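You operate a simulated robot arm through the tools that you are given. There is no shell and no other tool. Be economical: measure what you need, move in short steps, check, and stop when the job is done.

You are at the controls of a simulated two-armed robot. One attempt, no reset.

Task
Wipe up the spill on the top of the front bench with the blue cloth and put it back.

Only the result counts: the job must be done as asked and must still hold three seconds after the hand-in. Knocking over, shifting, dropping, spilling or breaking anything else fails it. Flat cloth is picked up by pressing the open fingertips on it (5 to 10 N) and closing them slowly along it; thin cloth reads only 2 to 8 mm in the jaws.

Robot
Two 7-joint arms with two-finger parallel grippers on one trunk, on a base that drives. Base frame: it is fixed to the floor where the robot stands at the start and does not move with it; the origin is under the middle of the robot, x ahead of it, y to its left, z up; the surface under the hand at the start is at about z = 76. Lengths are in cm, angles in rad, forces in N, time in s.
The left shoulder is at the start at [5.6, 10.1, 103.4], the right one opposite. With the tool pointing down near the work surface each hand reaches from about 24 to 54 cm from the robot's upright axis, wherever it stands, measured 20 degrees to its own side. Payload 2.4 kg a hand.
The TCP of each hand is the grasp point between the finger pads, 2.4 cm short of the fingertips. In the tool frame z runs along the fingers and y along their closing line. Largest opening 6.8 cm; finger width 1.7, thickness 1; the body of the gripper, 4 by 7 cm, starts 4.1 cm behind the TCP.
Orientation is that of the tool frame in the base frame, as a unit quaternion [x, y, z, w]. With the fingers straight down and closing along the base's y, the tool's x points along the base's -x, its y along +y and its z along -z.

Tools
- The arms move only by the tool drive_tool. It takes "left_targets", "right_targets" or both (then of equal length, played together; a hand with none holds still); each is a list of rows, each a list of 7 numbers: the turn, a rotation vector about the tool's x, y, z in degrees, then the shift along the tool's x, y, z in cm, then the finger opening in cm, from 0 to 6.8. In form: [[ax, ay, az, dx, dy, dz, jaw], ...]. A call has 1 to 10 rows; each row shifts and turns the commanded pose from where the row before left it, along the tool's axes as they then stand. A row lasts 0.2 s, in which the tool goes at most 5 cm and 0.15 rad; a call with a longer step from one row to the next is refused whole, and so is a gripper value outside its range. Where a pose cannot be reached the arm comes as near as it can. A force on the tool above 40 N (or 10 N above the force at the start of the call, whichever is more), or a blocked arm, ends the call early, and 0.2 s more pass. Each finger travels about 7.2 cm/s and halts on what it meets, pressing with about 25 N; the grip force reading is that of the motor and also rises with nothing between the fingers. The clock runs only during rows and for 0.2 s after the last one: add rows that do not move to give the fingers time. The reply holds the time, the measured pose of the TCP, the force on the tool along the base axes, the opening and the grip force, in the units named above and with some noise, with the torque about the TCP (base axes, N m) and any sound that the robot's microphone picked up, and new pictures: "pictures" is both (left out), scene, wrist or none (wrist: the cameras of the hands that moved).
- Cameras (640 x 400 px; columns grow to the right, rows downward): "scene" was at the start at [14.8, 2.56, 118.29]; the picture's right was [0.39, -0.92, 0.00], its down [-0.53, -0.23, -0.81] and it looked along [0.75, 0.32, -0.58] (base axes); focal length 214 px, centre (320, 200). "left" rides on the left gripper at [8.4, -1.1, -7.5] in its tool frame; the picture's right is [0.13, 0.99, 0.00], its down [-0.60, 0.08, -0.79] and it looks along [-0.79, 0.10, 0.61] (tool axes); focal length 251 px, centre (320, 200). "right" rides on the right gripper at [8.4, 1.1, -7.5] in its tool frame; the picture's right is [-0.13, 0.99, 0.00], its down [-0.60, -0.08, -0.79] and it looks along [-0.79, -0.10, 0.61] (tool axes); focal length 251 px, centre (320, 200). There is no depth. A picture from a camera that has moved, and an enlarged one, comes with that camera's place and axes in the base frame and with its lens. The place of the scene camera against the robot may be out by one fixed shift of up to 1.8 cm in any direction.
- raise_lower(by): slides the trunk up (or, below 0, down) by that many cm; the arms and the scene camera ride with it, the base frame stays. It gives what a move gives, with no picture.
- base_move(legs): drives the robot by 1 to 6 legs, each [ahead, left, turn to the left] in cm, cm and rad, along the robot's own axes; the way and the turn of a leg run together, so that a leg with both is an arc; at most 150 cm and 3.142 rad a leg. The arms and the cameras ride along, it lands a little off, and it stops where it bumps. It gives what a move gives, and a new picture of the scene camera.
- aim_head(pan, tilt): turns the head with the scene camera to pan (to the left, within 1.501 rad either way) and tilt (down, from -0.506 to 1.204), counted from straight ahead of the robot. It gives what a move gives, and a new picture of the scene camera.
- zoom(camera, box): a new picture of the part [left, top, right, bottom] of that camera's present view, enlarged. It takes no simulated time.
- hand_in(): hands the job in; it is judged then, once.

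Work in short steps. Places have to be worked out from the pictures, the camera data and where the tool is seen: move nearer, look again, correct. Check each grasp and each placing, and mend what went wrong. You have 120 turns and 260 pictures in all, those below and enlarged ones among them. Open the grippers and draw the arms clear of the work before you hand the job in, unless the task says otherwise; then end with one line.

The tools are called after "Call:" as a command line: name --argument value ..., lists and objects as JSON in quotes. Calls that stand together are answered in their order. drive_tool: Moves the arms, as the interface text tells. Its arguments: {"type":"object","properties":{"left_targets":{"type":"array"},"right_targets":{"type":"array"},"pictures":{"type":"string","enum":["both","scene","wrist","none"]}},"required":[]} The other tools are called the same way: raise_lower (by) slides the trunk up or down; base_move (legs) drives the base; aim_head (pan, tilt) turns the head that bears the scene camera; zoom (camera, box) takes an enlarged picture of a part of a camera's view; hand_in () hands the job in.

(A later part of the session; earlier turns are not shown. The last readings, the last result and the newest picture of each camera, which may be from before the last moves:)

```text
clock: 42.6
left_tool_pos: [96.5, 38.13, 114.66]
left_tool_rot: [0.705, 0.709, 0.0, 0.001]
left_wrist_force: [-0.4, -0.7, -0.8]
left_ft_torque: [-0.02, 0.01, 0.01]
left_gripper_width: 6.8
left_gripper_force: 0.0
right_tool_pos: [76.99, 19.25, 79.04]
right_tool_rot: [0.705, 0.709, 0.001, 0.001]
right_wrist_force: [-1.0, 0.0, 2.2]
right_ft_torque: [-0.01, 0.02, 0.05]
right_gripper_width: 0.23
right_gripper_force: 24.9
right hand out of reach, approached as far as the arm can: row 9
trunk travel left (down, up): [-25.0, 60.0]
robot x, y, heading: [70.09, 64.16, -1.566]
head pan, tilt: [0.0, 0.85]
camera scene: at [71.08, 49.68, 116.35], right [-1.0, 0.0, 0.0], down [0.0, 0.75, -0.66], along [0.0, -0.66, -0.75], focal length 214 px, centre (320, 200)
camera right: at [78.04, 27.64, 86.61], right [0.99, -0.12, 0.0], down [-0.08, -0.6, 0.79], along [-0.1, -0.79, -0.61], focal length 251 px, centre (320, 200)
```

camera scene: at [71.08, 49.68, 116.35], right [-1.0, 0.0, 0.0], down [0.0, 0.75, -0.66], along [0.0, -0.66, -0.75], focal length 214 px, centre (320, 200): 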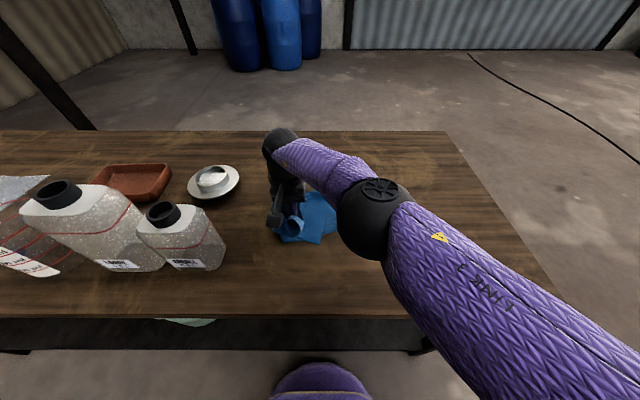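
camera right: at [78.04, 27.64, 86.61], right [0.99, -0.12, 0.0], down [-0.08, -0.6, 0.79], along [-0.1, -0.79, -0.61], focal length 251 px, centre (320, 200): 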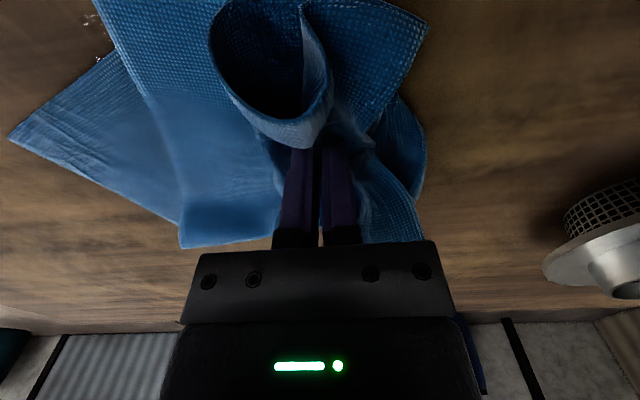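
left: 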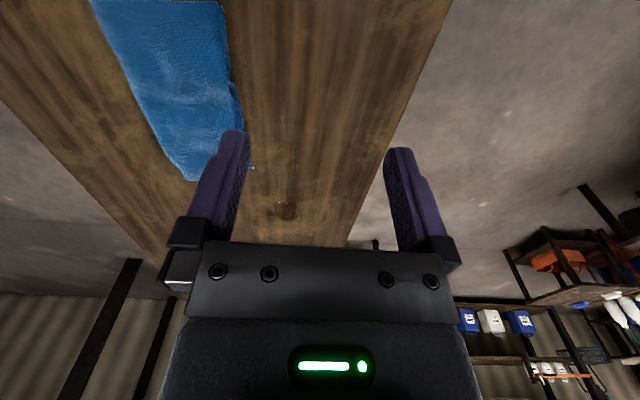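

Wet glints remain near (69, 25). I lift the cloth and move it aside (−y) to see what is left.

Call:
drive_tool --right_targets '[[0, 0, 0, 0, 0, -3, 0], [0, 0, 0, 0, 0, -3, 0], [0, 0, 0, 0, 0, -4, 0], [0, 0, 0, 0, 0, -4, 0], [0, 0, 0, 0, 3, -4, 0], [0, 0, 0, 0, 3, -4, 0], [0, 0, 0, 0, 0, 0, 0]]'

Call:
zoom --camera "scene" --box '[240, 160, 440, 285]'

```text
clock: 44.2
left_tool_pos: [96.39, 38.12, 114.61]
left_tool_rot: [0.705, 0.709, -0.001, 0.001]
left_wrist_force: [-0.2, -0.6, -0.7]
left_ft_torque: [-0.01, 0.01, 0.02]
left_gripper_width: 6.78
left_gripper_force: 0.0
right_tool_pos: [79.41, 22.83, 99.68]
right_tool_rot: [0.706, 0.709, -0.001, 0.0]
right_wrist_force: [0.3, 0.7, 0.1]
right_ft_torque: [0.0, -0.03, -0.02]
right_gripper_width: 0.21
right_gripper_force: 25.0
right hand out of reach, approached as far as the arm can: row 5, 6
trunk travel left (down, up): [-25.0, 60.0]
robot x, y, heading: [70.2, 64.65, -1.569]
head pan, tilt: [0.0, 0.85]
camera scene: at [71.13, 49.68, 116.35], right [-1.0, 0.0, 0.0], down [0.0, 0.75, -0.66], along [0.0, -0.66, -0.75], focal length 214 px, centre (320, 200)
camera right: at [80.33, 31.11, 107.27], right [0.99, -0.12, 0.0], down [-0.08, -0.6, 0.79], along [-0.1, -0.79, -0.61], focal length 251 px, centre (320, 200)
```

scene: 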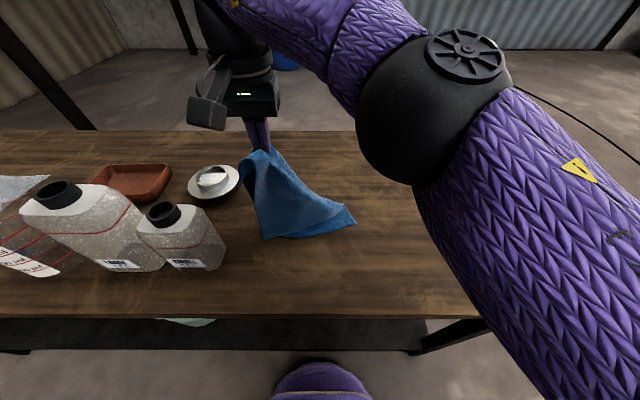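
right: 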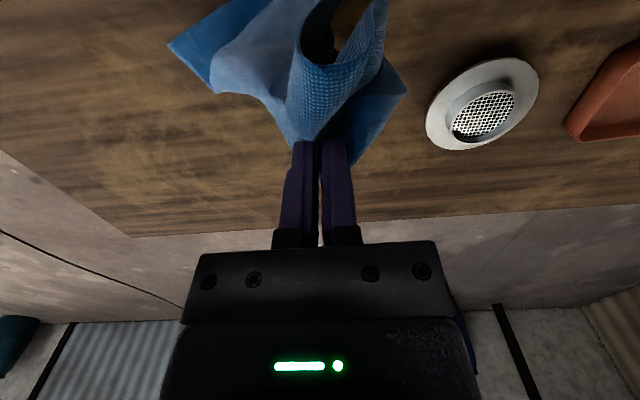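

```text
3.20 times, centred on (340, 222) of scene
camera zoom: at [71.13, 49.68, 116.35], right [-1.0, 0.0, 0.0], down [0.0, 0.75, -0.66], along [0.0, -0.66, -0.75], focal length 686 px, centre (256, 128)
```

zoom: 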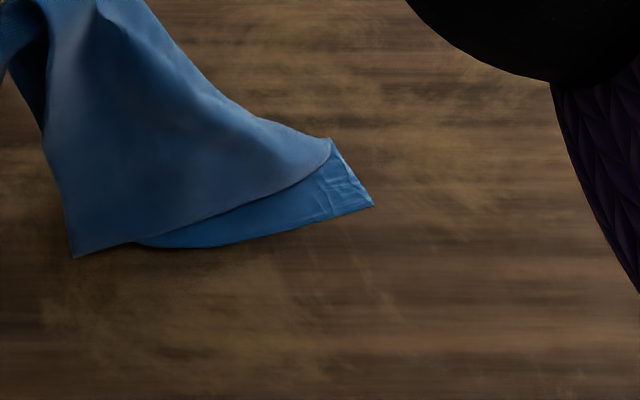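

The hanging cloth covers the spot. I strafe back 20 cm toward −x (needed anyway for putting it back) and look.

Call:
base_move --legs '[[0, -20, 0]]'

Call:
zoom --camera "scene" --box '[160, 150, 360, 275]'

```text
clock: 45.8
left_tool_pos: [76.42, 38.1, 114.54]
left_tool_rot: [0.706, 0.709, 0.0, 0.0]
left_wrist_force: [-0.2, -0.3, 0.6]
left_ft_torque: [-0.01, 0.01, 0.01]
left_gripper_width: 6.8
left_gripper_force: 0.1
right_tool_pos: [59.42, 22.75, 99.64]
right_tool_rot: [0.706, 0.709, 0.001, 0.001]
right_wrist_force: [-0.4, 0.3, -0.9]
right_ft_torque: [0.0, -0.01, 0.01]
right_gripper_width: 0.2
right_gripper_force: 25.0
trunk travel left (down, up): [-25.0, 60.0]
robot x, y, heading: [50.38, 64.15, -1.568]
head pan, tilt: [0.0, 0.85]
camera scene: at [51.22, 49.6, 116.35], right [-1.0, 0.0, 0.0], down [0.0, 0.75, -0.66], along [0.0, -0.66, -0.75], focal length 214 px, centre (320, 200)
```

scene: 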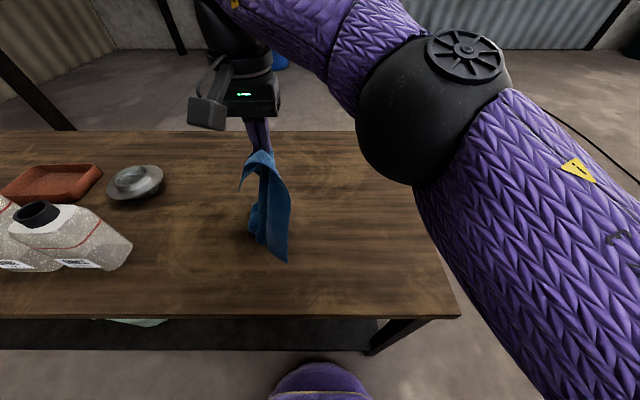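

```text
3.20 times, centred on (260, 212) of scene
camera zoom: at [51.22, 49.6, 116.35], right [-1.0, 0.0, 0.0], down [0.0, 0.75, -0.66], along [0.0, -0.66, -0.75], focal length 686 px, centre (512, 160)
```

zoom: 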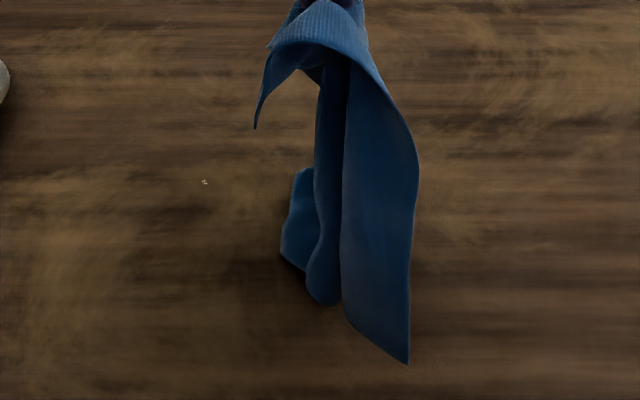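

Mostly clean; I see a tiny glint near (74.7, 16.4). I look closer there and where the earlier glints were.

Call:
zoom --camera "scene" --box '[190, 185, 270, 235]'

Call:
zoom --camera "left" --box '[0, 0, 640, 400]'

```text
8.00 times, centred on (230, 210) of scene
camera zoom: at [51.22, 49.6, 116.35], right [-1.0, 0.0, 0.0], down [0.0, 0.75, -0.66], along [0.0, -0.66, -0.75], focal length 1716 px, centre (1040, 120)
```

zoom: 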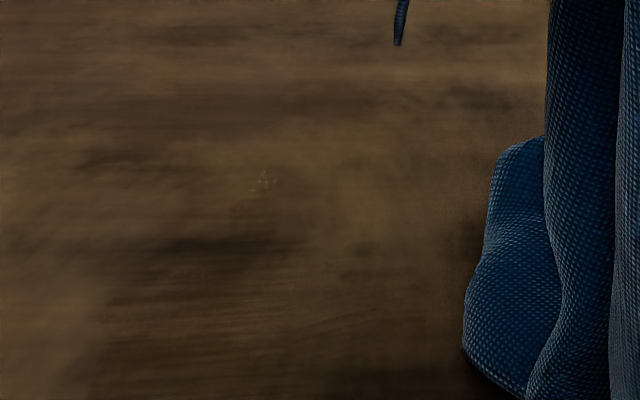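

```text
1.00 times, centred on (320, 200) of left (not enlarged: the box is as wide or as high as the picture)
camera zoom: at [75.31, 46.46, 122.06], right [0.99, 0.13, 0.0], down [0.08, -0.6, 0.79], along [0.11, -0.79, -0.61], focal length 251 px, centre (320, 200)
```

zoom: 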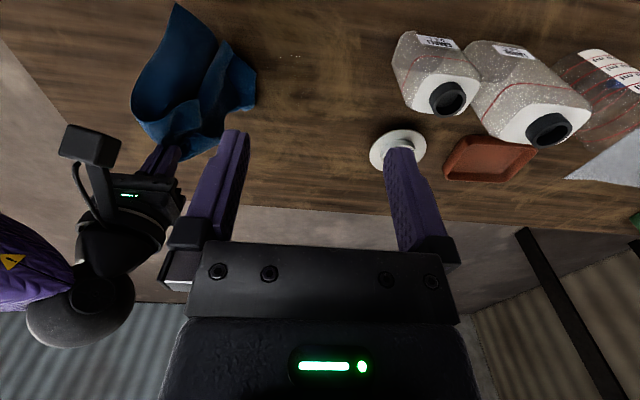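

Left wrist camera shows glints around (73, 26). Enlarge.

Call:
zoom --camera "left" --box '[210, 0, 370, 100]'

```text
4.00 times, centred on (290, 50) of left
camera zoom: at [75.31, 46.46, 122.06], right [0.99, 0.13, 0.0], down [0.08, -0.6, 0.79], along [0.11, -0.79, -0.61], focal length 1006 px, centre (440, 800)
```

zoom: 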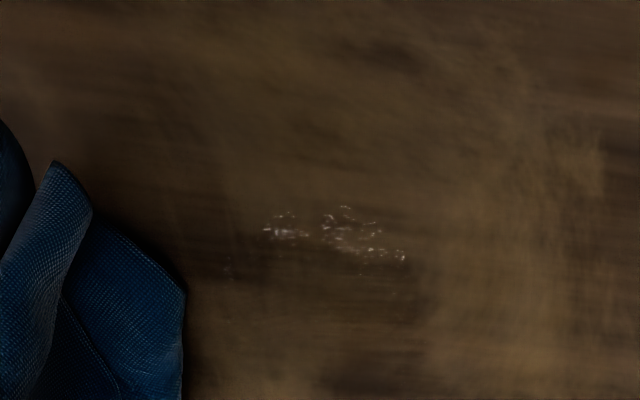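

A film remains, glints over x 70–77, y 25–28 and a speck near (74.7, 16.4). I drive back and wipe again with denser strokes.

Call:
base_move --legs '[[0, 23, 0]]'

Call:
drive_tool --right_targets '[[0, 0, 0, 1, -3, 3, 0], [0, 0, 0, 1, -3, 3, 0], [0, 0, 0, 1, -3, 3, 0], [0, 0, 0, 1, -3, 3, 0], [0, 0, 0, 1, 0, 3.3, 0], [0, 0, 0, 1, 0, 3.3, 0], [0, 0, 0, 0, 0, 1, 0], [0, 0, 0, 0, 0, 0.5, 0], [0, 0, 0, 0, 0, 0, 0]]' --pictures "wrist"

```text
clock: 47.5
left_tool_pos: [98.74, 37.99, 114.63]
left_tool_rot: [0.706, 0.708, 0.0, -0.001]
left_wrist_force: [-0.2, -0.1, 0.4]
left_ft_torque: [0.0, 0.04, -0.01]
left_gripper_width: 6.79
left_gripper_force: 0.1
right_tool_pos: [81.85, 22.71, 99.75]
right_tool_rot: [0.705, 0.709, 0.0, 0.0]
right_wrist_force: [0.0, -0.1, -0.7]
right_ft_torque: [-0.01, -0.02, -0.01]
right_gripper_width: 0.25
right_gripper_force: 24.5
trunk travel left (down, up): [-25.0, 60.0]
robot x, y, heading: [72.8, 64.38, -1.563]
head pan, tilt: [0.0, 0.85]
camera scene: at [73.64, 49.67, 116.35], right [-1.0, 0.0, 0.0], down [0.0, 0.75, -0.66], along [0.0, -0.66, -0.75], focal length 214 px, centre (320, 200)
```

scene: 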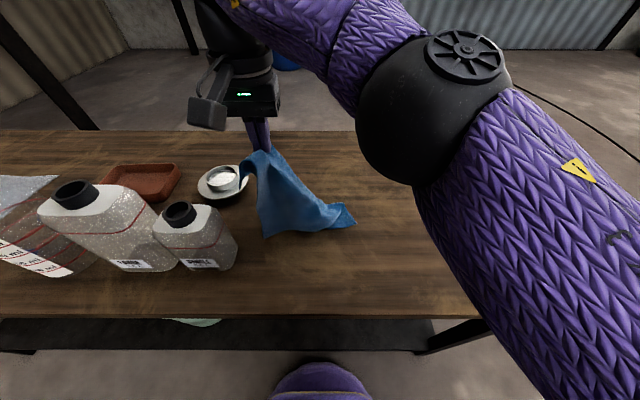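

```text
clock: 49.5
left_tool_pos: [98.93, 38.06, 114.63]
left_tool_rot: [0.705, 0.709, 0.0, -0.001]
left_wrist_force: [-0.4, 0.0, 0.1]
left_ft_torque: [0.01, -0.01, -0.06]
left_gripper_width: 6.81
left_gripper_force: 0.1
right_tool_pos: [69.74, 28.78, 79.48]
right_tool_rot: [0.705, 0.709, 0.0, 0.001]
right_wrist_force: [0.5, -0.5, 0.6]
right_ft_torque: [-0.01, 0.05, 0.01]
right_gripper_width: 0.21
right_gripper_force: 24.9
trunk travel left (down, up): [-25.0, 60.0]
robot x, y, heading: [72.87, 64.18, -1.565]
head pan, tilt: [0.0, 0.85]
camera right: at [70.74, 37.06, 87.16], right [0.99, -0.12, 0.0], down [-0.08, -0.6, 0.79], along [-0.1, -0.79, -0.61], focal length 251 px, centre (320, 200)
```

right: 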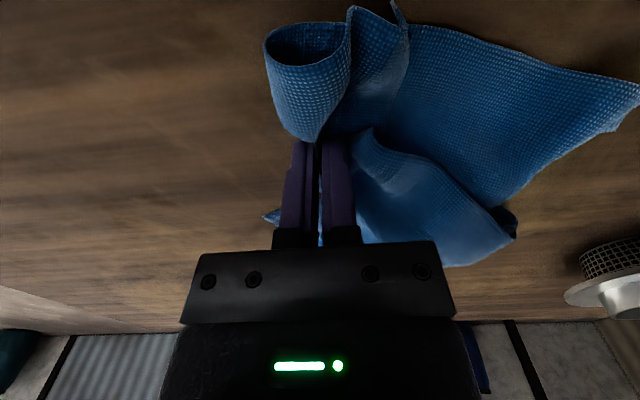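

At (69.7, 28.8), just above contact. I press and begin a dense raster from y 29 downward.

Call:
drive_tool --right_targets '[[0, 0, 0, 0, 0, 0.25, 0], [0, 0, 0, 0, 0, 0.2, 0], [0, 0, 0, 0, 2.9, 0, 0], [0, 0, 0, 0, 2.9, 0, 0], [0, 0, 0, 0, 2.9, 0, 0], [0, 0, 0, -1.4, 0, 0, 0], [0, 0, 0, 0, -2.9, 0, 0], [0, 0, 0, 0, -2.9, 0, 0], [0, 0, 0, 0, -2.9, 0, 0], [0, 0, 0, -1.4, 0, 0, 0]]' --pictures "none"

Call:
drive_tool --right_targets '[[0, 0, 0, 0, 2.9, 0, 0], [0, 0, 0, 0, 2.9, 0, 0], [0, 0, 0, 0, 2.9, 0, 0], [0, 0, 0, -1.4, 0, 0, 0], [0, 0, 0, 0, -2.9, 0, 0], [0, 0, 0, 0, -2.9, 0, 0], [0, 0, 0, 0, -2.9, 0, 0], [0, 0, 0, -1.4, 0, 0, 0], [0, 0, 0, 0, 0, 0, 0]]' --pictures "wrist"

```text
clock: 51.7
left_tool_pos: [98.72, 38.1, 114.47]
left_tool_rot: [0.705, 0.709, 0.0, 0.0]
left_wrist_force: [-0.5, -0.4, 0.1]
left_ft_torque: [-0.02, -0.05, -0.02]
left_gripper_width: 6.8
left_gripper_force: 0.1
right_tool_pos: [70.0, 25.81, 79.2]
right_tool_rot: [0.706, 0.708, 0.0, 0.001]
right_wrist_force: [-0.2, 0.5, -0.2]
right_ft_torque: [0.03, 0.03, 0.02]
right_gripper_width: 0.23
right_gripper_force: 24.5
trunk travel left (down, up): [-25.0, 60.0]
robot x, y, heading: [72.96, 64.45, -1.562]
head pan, tilt: [0.0, 0.85]
```

```text
clock: 53.7
left_tool_pos: [98.92, 38.08, 114.6]
left_tool_rot: [0.705, 0.709, 0.0, 0.001]
left_wrist_force: [-0.2, -0.2, -0.3]
left_ft_torque: [0.03, -0.04, 0.02]
left_gripper_width: 6.81
left_gripper_force: 0.0
right_tool_pos: [69.76, 23.07, 78.82]
right_tool_rot: [0.706, 0.709, 0.001, 0.001]
right_wrist_force: [-0.2, 0.5, 1.2]
right_ft_torque: [0.05, -0.05, 0.03]
right_gripper_width: 0.24
right_gripper_force: 25.3
trunk travel left (down, up): [-25.0, 60.0]
robot x, y, heading: [72.74, 64.67, -1.563]
head pan, tilt: [0.0, 0.85]
camera right: at [70.78, 31.4, 86.54], right [0.99, -0.12, 0.0], down [-0.08, -0.6, 0.79], along [-0.1, -0.79, -0.61], focal length 251 px, centre (320, 200)
```

right: 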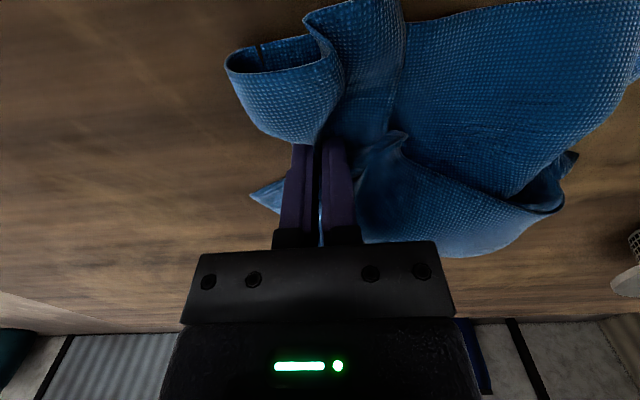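

Force was nearly zero, too light. I press 0.2 cm deeper and check.

Call:
drive_tool --right_targets '[[0, 0, 0, 0, 0, 0.1, 0], [0, 0, 0, 0, 1, 0.1, 0], [0, 0, 0, 0, 0, 0, 0], [0, 0, 0, 0, 0, 0, 0]]' --pictures "none"

```text
clock: 54.7
left_tool_pos: [98.77, 38.1, 114.61]
left_tool_rot: [0.706, 0.709, 0.0, 0.0]
left_wrist_force: [0.4, 0.5, -0.2]
left_ft_torque: [-0.02, -0.04, 0.0]
left_gripper_width: 6.81
left_gripper_force: 0.1
right_tool_pos: [70.76, 23.15, 78.83]
right_tool_rot: [0.706, 0.708, 0.001, 0.001]
right_wrist_force: [-1.3, 0.5, 2.6]
right_ft_torque: [-0.02, 0.03, -0.04]
right_gripper_width: 0.21
right_gripper_force: 24.9
trunk travel left (down, up): [-25.0, 60.0]
robot x, y, heading: [72.53, 64.25, -1.569]
head pan, tilt: [0.0, 0.85]
```

Call:
drive_tool --right_targets '[[0, 0, 0, 0, 0, 0.15, 0], [0, 0, 0, 0, 0, 0, 0], [0, 0, 0, 0, 0, 0, 0]]' --pictures "none"

```text
clock: 55.5
left_tool_pos: [98.93, 38.23, 114.66]
left_tool_rot: [0.705, 0.709, 0.0, 0.0]
left_wrist_force: [1.2, 0.0, -0.4]
left_ft_torque: [-0.01, 0.02, 0.0]
left_gripper_width: 6.79
left_gripper_force: 0.0
right_tool_pos: [70.86, 23.22, 78.79]
right_tool_rot: [0.705, 0.709, 0.001, 0.001]
right_wrist_force: [-1.2, -0.3, 6.6]
right_ft_torque: [-0.03, 0.08, -0.01]
right_gripper_width: 0.23
right_gripper_force: 25.4
trunk travel left (down, up): [-25.0, 60.0]
robot x, y, heading: [72.5, 64.31, -1.567]
head pan, tilt: [0.0, 0.85]
```

6.6 N; slightly more, then raster up to y 29.

Call:
drive_tool --right_targets '[[0, 0, 0, 0, 2.5, 0.1, 0], [0, 0, 0, 0, 2.5, 0, 0], [0, 0, 0, 0, 2.5, 0, 0], [0, 0, 0, 1.4, 0, 0, 0], [0, 0, 0, 0, -2.8, 0, 0], [0, 0, 0, 0, -2.8, 0, 0], [0, 0, 0, 0, -2.8, 0, 0], [0, 0, 0, 1.4, 0, 0, 0], [0, 0, 0, 0, 2.8, 0, 0], [0, 0, 0, 0, 2.8, 0, 0]]' --pictures "none"

Call:
drive_tool --right_targets '[[0, 0, 0, 0, 2.8, 0, 0], [0, 0, 0, 1.4, 0, 0, 0], [0, 0, 0, 0, -2.8, 0, 0], [0, 0, 0, 0, -2.8, 0, 0], [0, 0, 0, 0, -2.8, 0, 0], [0, 0, 0, 1.4, 0, 0, 0], [0, 0, 0, 0, 2.8, 0, 0], [0, 0, 0, 0, 2.8, 0, 0], [0, 0, 0, 0, 2.8, 0, 0], [0, 0, 0, 0, 0, 0, 0]]' --pictures "wrist"

```text
clock: 57.7
left_tool_pos: [98.84, 38.19, 114.75]
left_tool_rot: [0.705, 0.709, 0.0, 0.001]
left_wrist_force: [-0.2, -1.4, -0.5]
left_ft_torque: [0.0, -0.01, -0.04]
left_gripper_width: 6.81
left_gripper_force: 0.0
right_tool_pos: [75.54, 25.95, 78.6]
right_tool_rot: [0.706, 0.708, 0.0, 0.001]
right_wrist_force: [-6.8, 0.8, 27.1]
right_ft_torque: [0.02, 0.17, 0.0]
right_gripper_width: 0.25
right_gripper_force: 25.2
trunk travel left (down, up): [-25.0, 60.0]
robot x, y, heading: [72.85, 64.58, -1.568]
head pan, tilt: [0.0, 0.85]
```

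```text
clock: 59.9
left_tool_pos: [98.71, 38.18, 114.61]
left_tool_rot: [0.705, 0.71, -0.001, 0.0]
left_wrist_force: [0.5, -0.1, -0.4]
left_ft_torque: [-0.02, -0.05, -0.03]
left_gripper_width: 6.78
left_gripper_force: 0.0
right_tool_pos: [78.27, 28.86, 78.72]
right_tool_rot: [0.706, 0.708, 0.0, 0.001]
right_wrist_force: [-4.9, 0.6, 16.9]
right_ft_torque: [0.01, 0.08, 0.0]
right_gripper_width: 0.24
right_gripper_force: 25.2
trunk travel left (down, up): [-25.0, 60.0]
robot x, y, heading: [72.78, 64.38, -1.568]
head pan, tilt: [0.0, 0.85]
camera right: at [79.2, 37.12, 86.25], right [0.99, -0.12, 0.0], down [-0.08, -0.6, 0.79], along [-0.1, -0.79, -0.61], focal length 251 px, centre (320, 200)
```

right: 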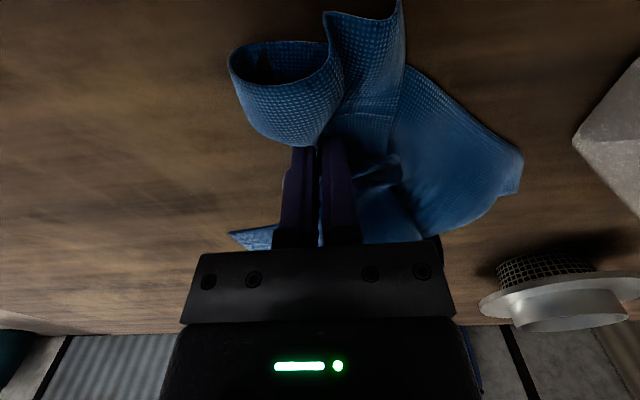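

Good pressure (17–27 N). Now raster the far half, y 22 down to 15.

Call:
drive_tool --right_targets '[[0, 0, 0, -3.4, 0, -0.05, 0], [0, 0, 0, -3.4, 0, 0, 0], [0, 0, 0, 0, -2.8, 0, 0], [0, 0, 0, 0, -2.8, 0, 0], [0, 0, 0, 0, -2.8, 0, 0], [0, 0, 0, -1.4, 0, 0, 0], [0, 0, 0, 0, 2.8, 0, 0], [0, 0, 0, 0, 2.8, 0, 0], [0, 0, 0, 0, 2.8, 0, 0], [0, 0, 0, -1.4, 0, 0, 0]]' --pictures "none"

Call:
drive_tool --right_targets '[[0, 0, 0, 0, -2.8, 0, 0], [0, 0, 0, 0, -2.8, 0, 0], [0, 0, 0, 0, -2.8, 0, 0], [0, 0, 0, -1.4, 0, 0, 0], [0, 0, 0, 0, 2.8, 0, 0], [0, 0, 0, 0, 2.8, 0, 0], [0, 0, 0, 0, 2.8, 0, 0], [0, 0, 0, -1.4, 0, 0, 0], [0, 0, 0, 0, -2.8, 0, 0], [0, 0, 0, 0, -2.8, 0, 0]]' --pictures "wrist"

```text
clock: 62.1
left_tool_pos: [98.81, 38.12, 114.56]
left_tool_rot: [0.705, 0.709, 0.001, 0.0]
left_wrist_force: [-0.5, -0.6, -0.7]
left_ft_torque: [0.02, 0.0, 0.04]
left_gripper_width: 6.8
left_gripper_force: 0.2
right_tool_pos: [78.36, 19.17, 78.69]
right_tool_rot: [0.706, 0.708, 0.0, 0.0]
right_wrist_force: [0.6, 1.1, 4.1]
right_ft_torque: [-0.01, 0.0, -0.01]
right_gripper_width: 0.2
right_gripper_force: 24.9
trunk travel left (down, up): [-25.0, 60.0]
robot x, y, heading: [73.05, 64.41, -1.565]
head pan, tilt: [0.0, 0.85]
```

```text
clock: 64.3
left_tool_pos: [98.94, 38.1, 114.47]
left_tool_rot: [0.705, 0.709, 0.0, 0.0]
left_wrist_force: [0.2, -0.3, -0.4]
left_ft_torque: [0.02, 0.02, 0.02]
left_gripper_width: 6.8
left_gripper_force: 0.0
right_tool_pos: [71.67, 17.96, 78.83]
right_tool_rot: [0.706, 0.709, 0.001, 0.001]
right_wrist_force: [0.3, 0.2, 1.5]
right_ft_torque: [0.0, 0.01, 0.0]
right_gripper_width: 0.22
right_gripper_force: 25.3
right hand out of reach, approached as far as the arm can: row 7, 8
trunk travel left (down, up): [-25.0, 60.0]
robot x, y, heading: [72.99, 64.32, -1.568]
head pan, tilt: [0.0, 0.85]
camera right: at [72.84, 26.26, 86.36], right [0.99, -0.12, 0.0], down [-0.08, -0.6, 0.79], along [-0.1, -0.79, -0.61], focal length 251 px, centre (320, 200)
```

right: 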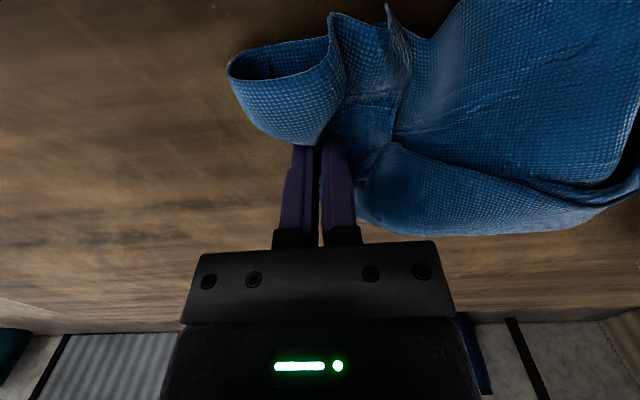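

Pressure on the far side fell off; I press 0.2 cm deeper and repeat a couple of far-side passes.

Call:
drive_tool --right_targets '[[0, 0, 0, 0, 0, 0.12, 0], [0, 0, 0, 0, 2, 0.12, 0], [0, 0, 0, 0, 2.3, 0, 0], [0, 0, 0, -1, 0, 0, 0], [0, 0, 0, -1, -2.3, 0, 0], [0, 0, 0, 0, -2.3, 0, 0], [0, 0, 0, 1.5, 0, 0, 0], [0, 0, 0, 1.5, 2.3, 0, 0], [0, 0, 0, 1, 2.3, 0, 0], [0, 0, 0, 0, -2.5, 0, 0]]' --pictures "none"

Call:
drive_tool --right_targets '[[0, 0, 0, 0, -2.5, 0, 0], [0, 0, 0, 1.5, 0, 0, 0], [0, 0, 0, 0, 2.5, 0, 0], [0, 0, 0, 0, 2.5, 0, 0], [0, 0, 0, 1.5, 0, 0, 0], [0, 0, 0, 0, -2.5, 0, 0], [0, 0, 0, 0, -2.5, 0, 0], [0, 0, 0, 0, 0, 0, 0]]' --pictures "none"

```text
clock: 66.5
left_tool_pos: [98.97, 38.04, 114.71]
left_tool_rot: [0.705, 0.709, 0.0, 0.0]
left_wrist_force: [0.5, -0.7, 0.0]
left_ft_torque: [0.0, 0.0, -0.01]
left_gripper_width: 6.78
left_gripper_force: 0.1
right_tool_pos: [73.26, 20.49, 78.65]
right_tool_rot: [0.705, 0.709, 0.0, 0.002]
right_wrist_force: [1.0, -1.1, 9.9]
right_ft_torque: [0.04, -0.05, -0.02]
right_gripper_width: 0.23
right_gripper_force: 25.3
right hand out of reach, approached as far as the arm can: row 4
trunk travel left (down, up): [-25.0, 60.0]
robot x, y, heading: [72.44, 64.73, -1.567]
head pan, tilt: [0.0, 0.85]
```

```text
clock: 68.3
left_tool_pos: [98.9, 38.23, 114.53]
left_tool_rot: [0.706, 0.709, 0.0, 0.001]
left_wrist_force: [1.1, -0.3, 0.9]
left_ft_torque: [0.0, -0.01, 0.03]
left_gripper_width: 6.78
left_gripper_force: 0.0
right_tool_pos: [70.93, 23.3, 78.72]
right_tool_rot: [0.705, 0.709, 0.0, 0.001]
right_wrist_force: [3.9, -0.1, 15.5]
right_ft_torque: [0.05, -0.14, -0.01]
right_gripper_width: 0.18
right_gripper_force: 24.7
trunk travel left (down, up): [-25.0, 60.0]
robot x, y, heading: [72.89, 64.26, -1.568]
head pan, tilt: [0.0, 0.85]
```

Good pressure there. Lift and drive 25 cm back toward −x to inspect.

Call:
drive_tool --right_targets '[[0, 0, 0, 0, 0, -3, 0], [0, 0, 0, 0, 0, -4, 0], [0, 0, 0, 0, 0, -4, 0], [0, 0, 0, 0, 0, -4, 0], [0, 0, 0, 0, 0, -4, 0], [0, 0, 0, 0, 0, -4, 0], [0, 0, 0, 0, 0, 0, 0]]' --pictures "none"

Call:
base_move --legs '[[0, -24, 0]]'

Call:
zoom --camera "left" --box '[210, 0, 370, 100]'

Call:
zoom --camera "scene" --box '[160, 170, 280, 245]'

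```text
clock: 69.9
left_tool_pos: [98.92, 38.11, 114.63]
left_tool_rot: [0.705, 0.709, 0.0, -0.001]
left_wrist_force: [0.5, 0.0, 0.4]
left_ft_torque: [0.02, 0.04, 0.03]
left_gripper_width: 6.79
left_gripper_force: 0.1
right_tool_pos: [70.89, 23.62, 101.81]
right_tool_rot: [0.705, 0.709, 0.001, 0.001]
right_wrist_force: [-0.7, 0.0, -0.3]
right_ft_torque: [-0.02, 0.01, -0.02]
right_gripper_width: 0.19
right_gripper_force: 24.5
trunk travel left (down, up): [-25.0, 60.0]
robot x, y, heading: [73.06, 63.93, -1.57]
head pan, tilt: [0.0, 0.85]
```

```text
clock: 71.7
left_tool_pos: [74.77, 37.95, 114.66]
left_tool_rot: [0.706, 0.709, 0.0, -0.001]
left_wrist_force: [-0.4, 0.8, 1.0]
left_ft_torque: [-0.01, 0.02, -0.02]
left_gripper_width: 6.81
left_gripper_force: 0.1
right_tool_pos: [46.72, 23.5, 101.8]
right_tool_rot: [0.705, 0.709, 0.001, 0.001]
right_wrist_force: [0.1, 0.0, 0.0]
right_ft_torque: [0.01, 0.03, -0.02]
right_gripper_width: 0.25
right_gripper_force: 25.1
trunk travel left (down, up): [-25.0, 60.0]
robot x, y, heading: [49.01, 63.95, -1.569]
head pan, tilt: [0.0, 0.85]
camera scene: at [49.48, 49.58, 116.35], right [-1.0, 0.0, 0.0], down [0.0, 0.75, -0.66], along [0.0, -0.66, -0.75], focal length 214 px, centre (320, 200)
```

scene: 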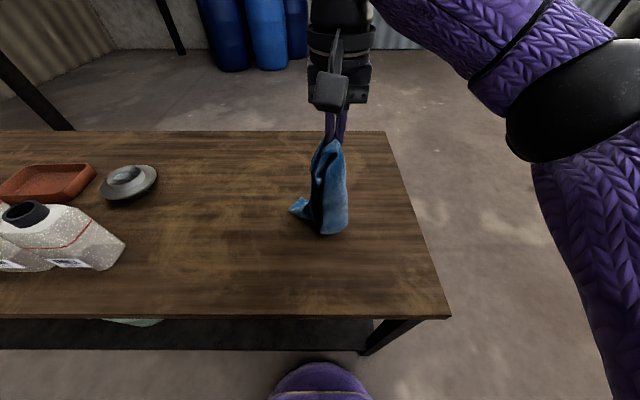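

```text
4.00 times, centred on (290, 50) of left
camera zoom: at [73.57, 46.47, 122.07], right [0.99, 0.14, 0.0], down [0.08, -0.6, 0.79], along [0.11, -0.79, -0.61], focal length 1006 px, centre (440, 800)
```

zoom: 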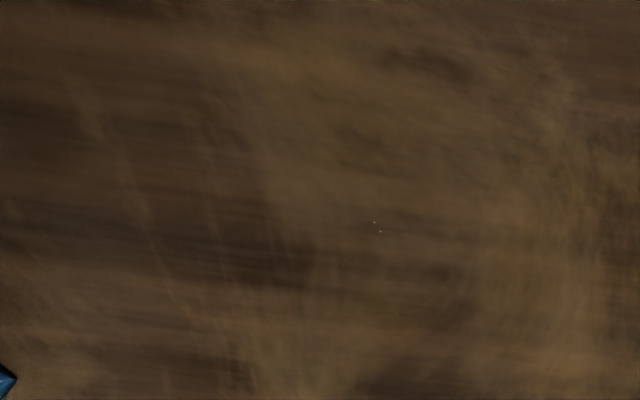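

```text
5.33 times, centred on (220, 208) of scene
camera zoom: at [49.48, 49.58, 116.35], right [-1.0, 0.0, 0.0], down [0.0, 0.75, -0.66], along [0.0, -0.66, -0.75], focal length 1144 px, centre (853, 160)
```

zoom: 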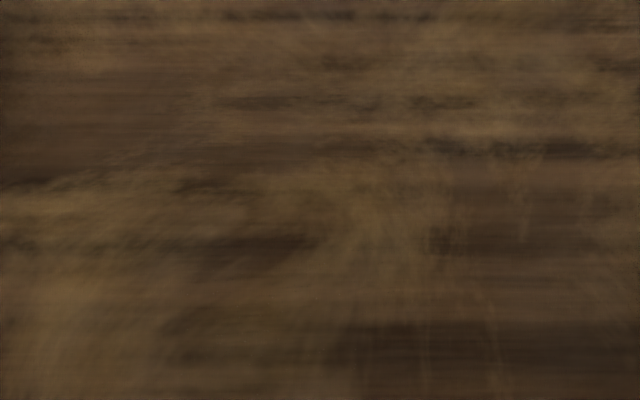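

Only two pinpoint glints remain near (73.6, 26.7). I go back once more for a firm wipe there.

Call:
base_move --legs '[[0, 24, 0]]'

Call:
drive_tool --right_targets '[[0, 0, 0, 1, 0, 4.2, 0], [0, 0, 0, 1, 0, 4.2, 0], [0, 0, 0, 1, 0, 4.2, 0], [0, 0, 0, 0, 0, 4.2, 0], [0, 0, 0, 0, 0, 4.2, 0], [0, 0, 0, 0, 0, 1.2, 0], [0, 0, 0, 0, 0, 0.4, 0], [0, 0, 0, 0, 0, 0.3, 0], [0, 0, 0, 0, 0, 0, 0]]' --pictures "wrist"

```text
clock: 73.4
left_tool_pos: [98.51, 38.09, 114.61]
left_tool_rot: [0.705, 0.709, 0.0, -0.001]
left_wrist_force: [0.6, 0.5, -0.6]
left_ft_torque: [-0.01, -0.01, -0.03]
left_gripper_width: 6.84
left_gripper_force: 0.1
right_tool_pos: [70.46, 23.68, 101.85]
right_tool_rot: [0.705, 0.709, 0.001, 0.0]
right_wrist_force: [-0.1, -0.2, -0.1]
right_ft_torque: [0.02, 0.03, -0.02]
right_gripper_width: 0.22
right_gripper_force: 24.9
trunk travel left (down, up): [-25.0, 60.0]
robot x, y, heading: [72.56, 64.16, -1.569]
head pan, tilt: [0.0, 0.85]
camera scene: at [73.17, 49.68, 116.35], right [-1.0, -0.01, 0.0], down [0.0, 0.75, -0.66], along [0.0, -0.66, -0.75], focal length 214 px, centre (320, 200)
```

scene: 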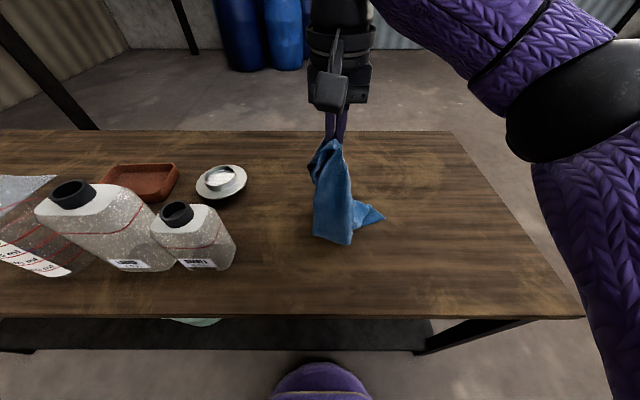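

```text
clock: 75.4
left_tool_pos: [98.45, 38.16, 114.59]
left_tool_rot: [0.705, 0.709, -0.001, 0.001]
left_wrist_force: [0.4, -0.7, -0.2]
left_ft_torque: [0.0, -0.03, 0.01]
left_gripper_width: 6.8
left_gripper_force: 0.1
right_tool_pos: [70.47, 26.59, 79.08]
right_tool_rot: [0.706, 0.709, -0.001, 0.002]
right_wrist_force: [-1.4, -1.6, 21.6]
right_ft_torque: [-0.21, -0.02, 0.01]
right_gripper_width: 0.22
right_gripper_force: 24.8
trunk travel left (down, up): [-25.0, 60.0]
robot x, y, heading: [71.95, 64.32, -1.57]
head pan, tilt: [0.0, 0.85]
camera right: at [71.46, 34.93, 86.55], right [0.99, -0.12, 0.0], down [-0.08, -0.6, 0.79], along [-0.1, -0.79, -0.61], focal length 251 px, centre (320, 200)
```

right: 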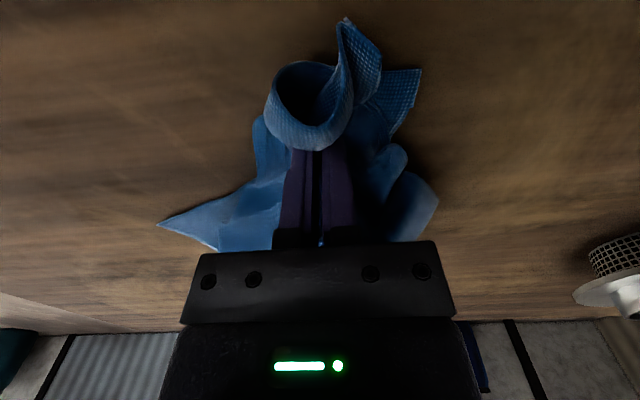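

21.6 N contact at (70.5, 26.6). Wipe passes over the remaining spot and the center.

Call:
drive_tool --right_targets '[[0, 0, 0, 0, 2.2, 0, 0], [0, 0, 0, 0, 2.2, 0, 0], [0, 0, 0, 0, 2.2, 0.1, 0], [0, 0, 0, 1, 0, 0, 0], [0, 0, 0, 0, -2.4, 0, 0], [0, 0, 0, 0, -2.4, 0, 0], [0, 0, 0, -2, 0, 0.05, 0], [0, 0, 0, 0, 2.4, 0, 0], [0, 0, 0, 0, 2.4, 0, 0], [0, 0, 0, 0.5, -2.4, 0, 0]]' --pictures "none"

Call:
drive_tool --right_targets '[[0, 0, 0, 1, -1, 0, 0], [0, 0, 0, 1, 2, 0, 0], [0, 0, 0, -1, -3, 0, 0], [0, 0, 0, -2, 0, 0, 0], [0, 0, 0, -1, 3, 0, 0], [0, 0, 0, -1.5, 0, 0, 0], [0, 0, 0, 0, -3, 0.05, 0], [0, 0, 0, -1.5, 0, 0, 0], [0, 0, 0, 0, 3, 0, 0], [0, 0, 0, 0, 0, 0, 0]]' --pictures "none"

Call:
drive_tool --right_targets '[[0, 0, 0, 0, 0, -3, 0], [0, 0, 0, 0, 0, -4, 0], [0, 0, 0, 0, 0, -4, 0], [0, 0, 0, 0, 0, -4, 0], [0, 0, 0, 0, 0, -4, 0], [0, 0, 0, 0, 0, -4, 0], [0, 0, 0, 0, 0, 0, 0]]' --pictures "none"

Call:
base_move --legs '[[0, -24, 0]]'

Call:
zoom --camera "left" --box '[210, 0, 370, 100]'

Call:
zoom --camera "scene" --box '[160, 170, 280, 245]'

```text
clock: 76.9
left_tool_pos: [98.49, 38.34, 114.68]
left_tool_rot: [0.704, 0.71, -0.001, 0.0]
left_wrist_force: [-0.3, 0.7, 0.6]
left_ft_torque: [-0.06, -0.01, 0.0]
left_gripper_width: 6.79
left_gripper_force: 0.1
right_tool_pos: [72.87, 27.7, 79.08]
right_tool_rot: [0.703, 0.711, 0.001, 0.004]
right_wrist_force: [1.5, 4.7, 21.7]
right_ft_torque: [-0.03, -0.09, 0.04]
right_gripper_width: 0.22
right_gripper_force: 25.0
trunk travel left (down, up): [-25.0, 60.0]
robot x, y, heading: [72.21, 64.2, -1.567]
head pan, tilt: [0.0, 0.85]
stopped in row 7 (right hand): the force on the tool passed its limit at 41 N (the readings are from after the stop); the commanded pose is now the measured one
```

```text
clock: 77.6
left_tool_pos: [98.5, 38.34, 114.54]
left_tool_rot: [0.704, 0.71, 0.0, 0.0]
left_wrist_force: [0.3, -0.5, 0.3]
left_ft_torque: [0.01, 0.02, -0.03]
left_gripper_width: 6.78
left_gripper_force: 0.1
right_tool_pos: [72.67, 29.59, 79.0]
right_tool_rot: [0.702, 0.712, 0.005, 0.006]
right_wrist_force: [1.7, 4.0, 22.1]
right_ft_torque: [-0.06, -0.06, 0.04]
right_gripper_width: 0.23
right_gripper_force: 25.0
trunk travel left (down, up): [-25.0, 60.0]
robot x, y, heading: [72.06, 64.39, -1.562]
head pan, tilt: [0.0, 0.85]
stopped in row 3 (right hand): the force on the tool passed its limit at 43 N (the readings are from after the stop); the commanded pose is now the measured one
```

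```text
clock: 79.2
left_tool_pos: [98.52, 38.15, 114.58]
left_tool_rot: [0.704, 0.71, 0.0, 0.0]
left_wrist_force: [0.2, -0.1, -0.7]
left_ft_torque: [-0.01, -0.02, -0.03]
left_gripper_width: 6.84
left_gripper_force: 0.1
right_tool_pos: [72.43, 29.36, 101.93]
right_tool_rot: [0.703, 0.712, 0.005, 0.003]
right_wrist_force: [-0.3, 0.4, -0.1]
right_ft_torque: [-0.01, 0.04, -0.03]
right_gripper_width: 0.25
right_gripper_force: 24.9
trunk travel left (down, up): [-25.0, 60.0]
robot x, y, heading: [71.97, 64.41, -1.563]
head pan, tilt: [0.0, 0.85]
```

```text
clock: 81.0
left_tool_pos: [74.44, 38.02, 114.56]
left_tool_rot: [0.703, 0.711, 0.0, 0.0]
left_wrist_force: [0.1, 0.1, 0.1]
left_ft_torque: [0.02, 0.01, -0.02]
left_gripper_width: 6.8
left_gripper_force: 0.1
right_tool_pos: [48.47, 29.11, 101.82]
right_tool_rot: [0.702, 0.713, 0.004, 0.005]
right_wrist_force: [-0.1, 0.8, -0.4]
right_ft_torque: [0.01, 0.0, -0.01]
right_gripper_width: 0.24
right_gripper_force: 24.7
trunk travel left (down, up): [-25.0, 60.0]
robot x, y, heading: [48.2, 63.99, -1.563]
head pan, tilt: [0.0, 0.85]
camera scene: at [49.1, 49.5, 116.35], right [-1.0, -0.01, 0.0], down [-0.01, 0.75, -0.66], along [0.01, -0.66, -0.75], focal length 214 px, centre (320, 200)
```

scene: 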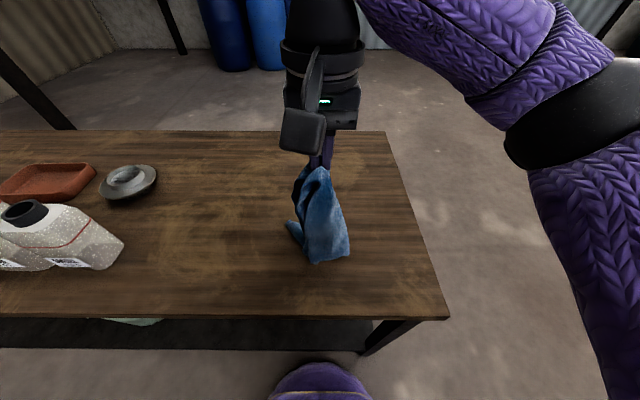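

```text
4.00 times, centred on (290, 50) of left
camera zoom: at [73.21, 46.51, 122.07], right [0.99, 0.14, 0.0], down [0.09, -0.6, 0.79], along [0.11, -0.79, -0.61], focal length 1006 px, centre (440, 800)
```

zoom: 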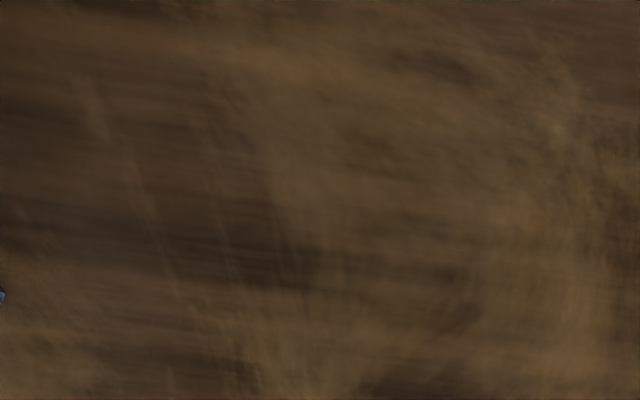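

```text
5.33 times, centred on (220, 208) of scene
camera zoom: at [49.1, 49.5, 116.35], right [-1.0, -0.01, 0.0], down [-0.01, 0.75, -0.66], along [0.01, -0.66, -0.75], focal length 1144 px, centre (853, 160)
```

zoom: 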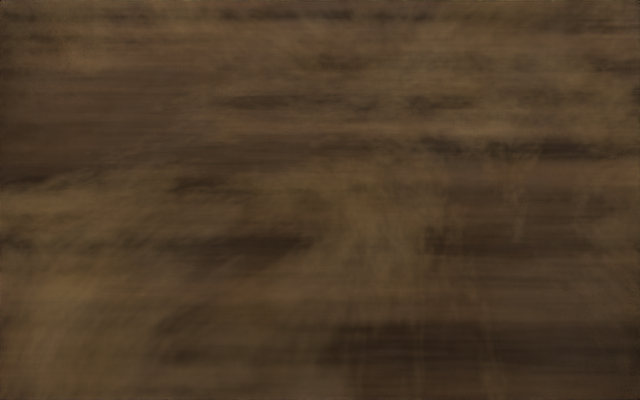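

The bench is clean from both views. Now put the cloth back: tilt outward and carry it to about (42, 10), to set the tail down at the −x end of its old place.

Call:
drive_tool --right_targets '[[0, -8, 0, 0, 0, 0, 0], [0, -8, 0, 0, 0, 0, 0], [0, -8, 0, 0, 0, 0, 0], [0, 0, 0, -2.4, -1.1, 2.35, 0], [0, 0, 0, -2.4, -1.1, 2.35, 0], [0, 0, 0, -2.4, -1.1, 2.35, 0], [0, 0, 0, -2.4, -1.1, 2.35, 0], [0, 0, 0, -2.4, -1.1, 2.35, 0], [0, 0, 0, -2.4, -1.1, 2.35, 0], [0, 0, 0, 0, 0, 0, 0]]'

```text
clock: 83.2
left_tool_pos: [74.52, 38.02, 114.6]
left_tool_rot: [0.704, 0.711, 0.0, 0.0]
left_wrist_force: [0.0, -0.1, -0.5]
left_ft_torque: [0.0, 0.03, 0.0]
left_gripper_width: 6.8
left_gripper_force: 0.1
right_tool_pos: [42.38, 10.33, 94.93]
right_tool_rot: [0.687, 0.696, -0.142, 0.152]
right_wrist_force: [0.6, -1.1, 1.1]
right_ft_torque: [-0.02, 0.0, -0.03]
right_gripper_width: 0.22
right_gripper_force: 25.3
trunk travel left (down, up): [-25.0, 60.0]
robot x, y, heading: [48.22, 64.23, -1.561]
head pan, tilt: [0.0, 0.85]
camera scene: at [49.12, 49.49, 116.35], right [-1.0, -0.01, 0.0], down [-0.01, 0.75, -0.66], along [0.01, -0.66, -0.75], focal length 214 px, centre (320, 200)
camera right: at [43.23, 21.02, 98.46], right [0.99, -0.1, 0.06], down [-0.09, -0.23, 0.97], along [-0.08, -0.97, -0.24], focal length 251 px, centre (320, 200)
```

scene: 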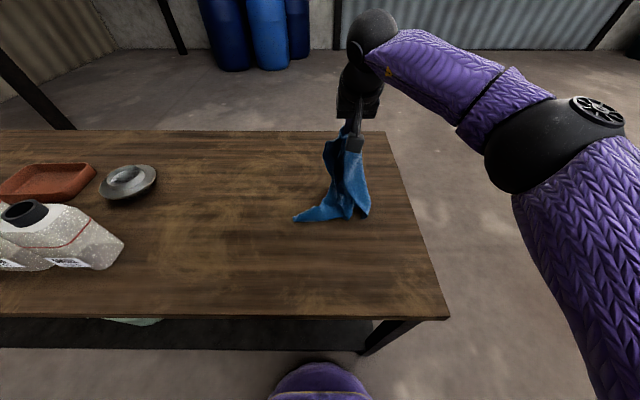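
right: 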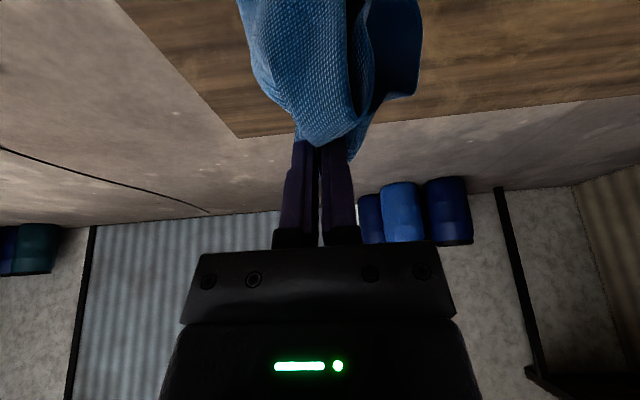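

The tail trails toward +x, so I'll lay it the other way round over the same footprint: lift clear, strafe until the hand is at x≈60, then lower while strafing −x.

Call:
drive_tool --right_targets '[[0, 0, 0, -0.33, 0, -2.6, 0], [0, 0, 0, -0.33, 0, -2.6, 0], [0, 0, 0, -0.33, 0, -2.6, 0], [0, 0, 0, -0.33, 0, -2.6, 0], [0, 0, 0, 0, 0, 0, 0]]' --pictures "none"

Call:
base_move --legs '[[0, 17, 0]]'

```text
clock: 84.4
left_tool_pos: [74.41, 38.02, 114.6]
left_tool_rot: [0.703, 0.711, 0.0, 0.0]
left_wrist_force: [0.6, 0.1, 0.0]
left_ft_torque: [0.03, 0.03, -0.01]
left_gripper_width: 6.81
left_gripper_force: 0.0
right_tool_pos: [41.96, 13.24, 104.92]
right_tool_rot: [0.687, 0.696, -0.141, 0.152]
right_wrist_force: [0.8, -0.2, -0.8]
right_ft_torque: [0.01, -0.01, -0.01]
right_gripper_width: 0.22
right_gripper_force: 25.2
trunk travel left (down, up): [-25.0, 60.0]
robot x, y, heading: [48.1, 63.88, -1.564]
head pan, tilt: [0.0, 0.85]
```

```text
clock: 85.8
left_tool_pos: [91.77, 38.04, 114.59]
left_tool_rot: [0.704, 0.71, 0.0, 0.0]
left_wrist_force: [-0.5, -0.4, -0.5]
left_ft_torque: [-0.01, 0.02, -0.03]
left_gripper_width: 6.8
left_gripper_force: 0.0
right_tool_pos: [59.18, 13.29, 105.02]
right_tool_rot: [0.688, 0.696, -0.141, 0.153]
right_wrist_force: [0.7, -0.2, -0.3]
right_ft_torque: [0.0, 0.01, 0.0]
right_gripper_width: 0.21
right_gripper_force: 24.7
trunk travel left (down, up): [-25.0, 60.0]
robot x, y, heading: [65.71, 64.04, -1.564]
head pan, tilt: [0.0, 0.85]
camera scene: at [66.33, 49.63, 116.35], right [-1.0, -0.01, 0.0], down [-0.01, 0.75, -0.66], along [0.0, -0.66, -0.75], focal length 214 px, centre (320, 200)
```

scene: 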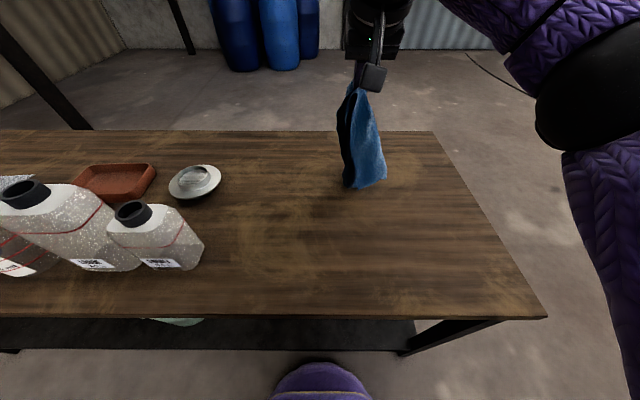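

Cloth hangs free with its bottom near (57, 9) just above the bench. I strafe 4 more, then lower 9 cm while shifting −x a bit to start laying.

Call:
base_move --legs '[[0, 4.5, 0]]'

Call:
drive_tool --right_targets '[[0, 0, 0, -0.3, 0, 2.6, 0], [0, 0, 0, -0.3, -0.5, 2.6, 0], [0, 0, 0, -0.3, -1.5, 2.0, 0], [0, 0, 0, -0.3, -2, 1.5, 0], [0, 0, 0, -0.3, -2, 1.5, 0], [0, 0, 0, 0, 0, 0, 0]]'

```text
clock: 86.8
left_tool_pos: [96.29, 38.23, 114.62]
left_tool_rot: [0.704, 0.71, -0.001, -0.001]
left_wrist_force: [0.6, 0.6, -0.2]
left_ft_torque: [0.02, 0.01, 0.03]
left_gripper_width: 6.81
left_gripper_force: 0.0
right_tool_pos: [63.63, 13.32, 104.94]
right_tool_rot: [0.688, 0.696, -0.141, 0.153]
right_wrist_force: [0.1, -0.3, -0.4]
right_ft_torque: [-0.02, 0.02, 0.04]
right_gripper_width: 0.2
right_gripper_force: 25.2
trunk travel left (down, up): [-25.0, 60.0]
robot x, y, heading: [69.72, 64.59, -1.562]
head pan, tilt: [0.0, 0.85]
camera scene: at [70.91, 49.66, 116.35], right [-1.0, -0.01, 0.0], down [-0.01, 0.75, -0.66], along [0.0, -0.66, -0.75], focal length 214 px, centre (320, 200)
```

scene: 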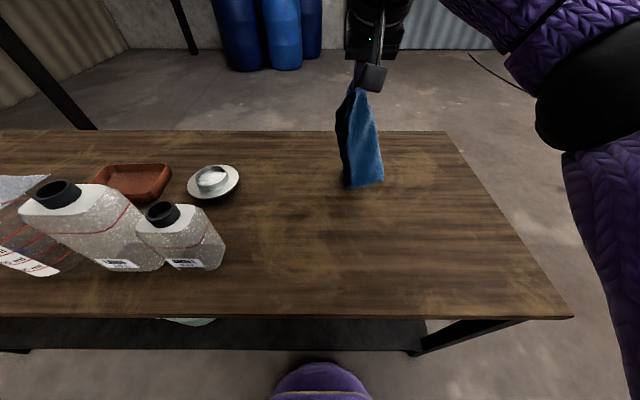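

```text
clock: 88.2
left_tool_pos: [96.18, 38.23, 114.57]
left_tool_rot: [0.704, 0.711, 0.001, 0.0]
left_wrist_force: [-0.6, -0.1, 0.0]
left_ft_torque: [-0.03, 0.0, 0.0]
left_gripper_width: 6.8
left_gripper_force: 0.0
right_tool_pos: [58.0, 7.95, 96.2]
right_tool_rot: [0.688, 0.695, -0.141, 0.152]
right_wrist_force: [-0.7, 0.5, 0.1]
right_ft_torque: [0.04, 0.02, -0.01]
right_gripper_width: 0.21
right_gripper_force: 25.1
trunk travel left (down, up): [-25.0, 60.0]
robot x, y, heading: [70.31, 64.15, -1.562]
head pan, tilt: [0.0, 0.85]
camera scene: at [70.87, 49.66, 116.35], right [-1.0, -0.01, 0.0], down [0.0, 0.75, -0.66], along [0.0, -0.66, -0.75], focal length 214 px, centre (320, 200)
camera right: at [58.77, 18.51, 99.71], right [0.99, -0.11, 0.07], down [-0.09, -0.23, 0.97], along [-0.09, -0.97, -0.24], focal length 251 px, centre (320, 200)
```

scene: 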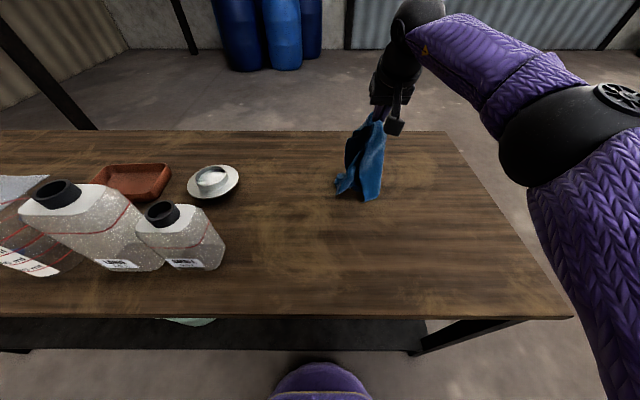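
right: 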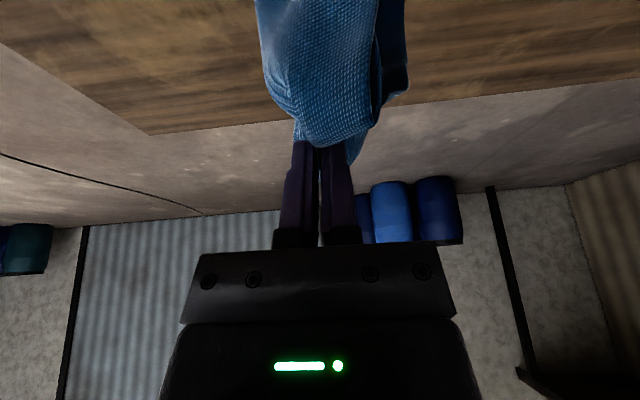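

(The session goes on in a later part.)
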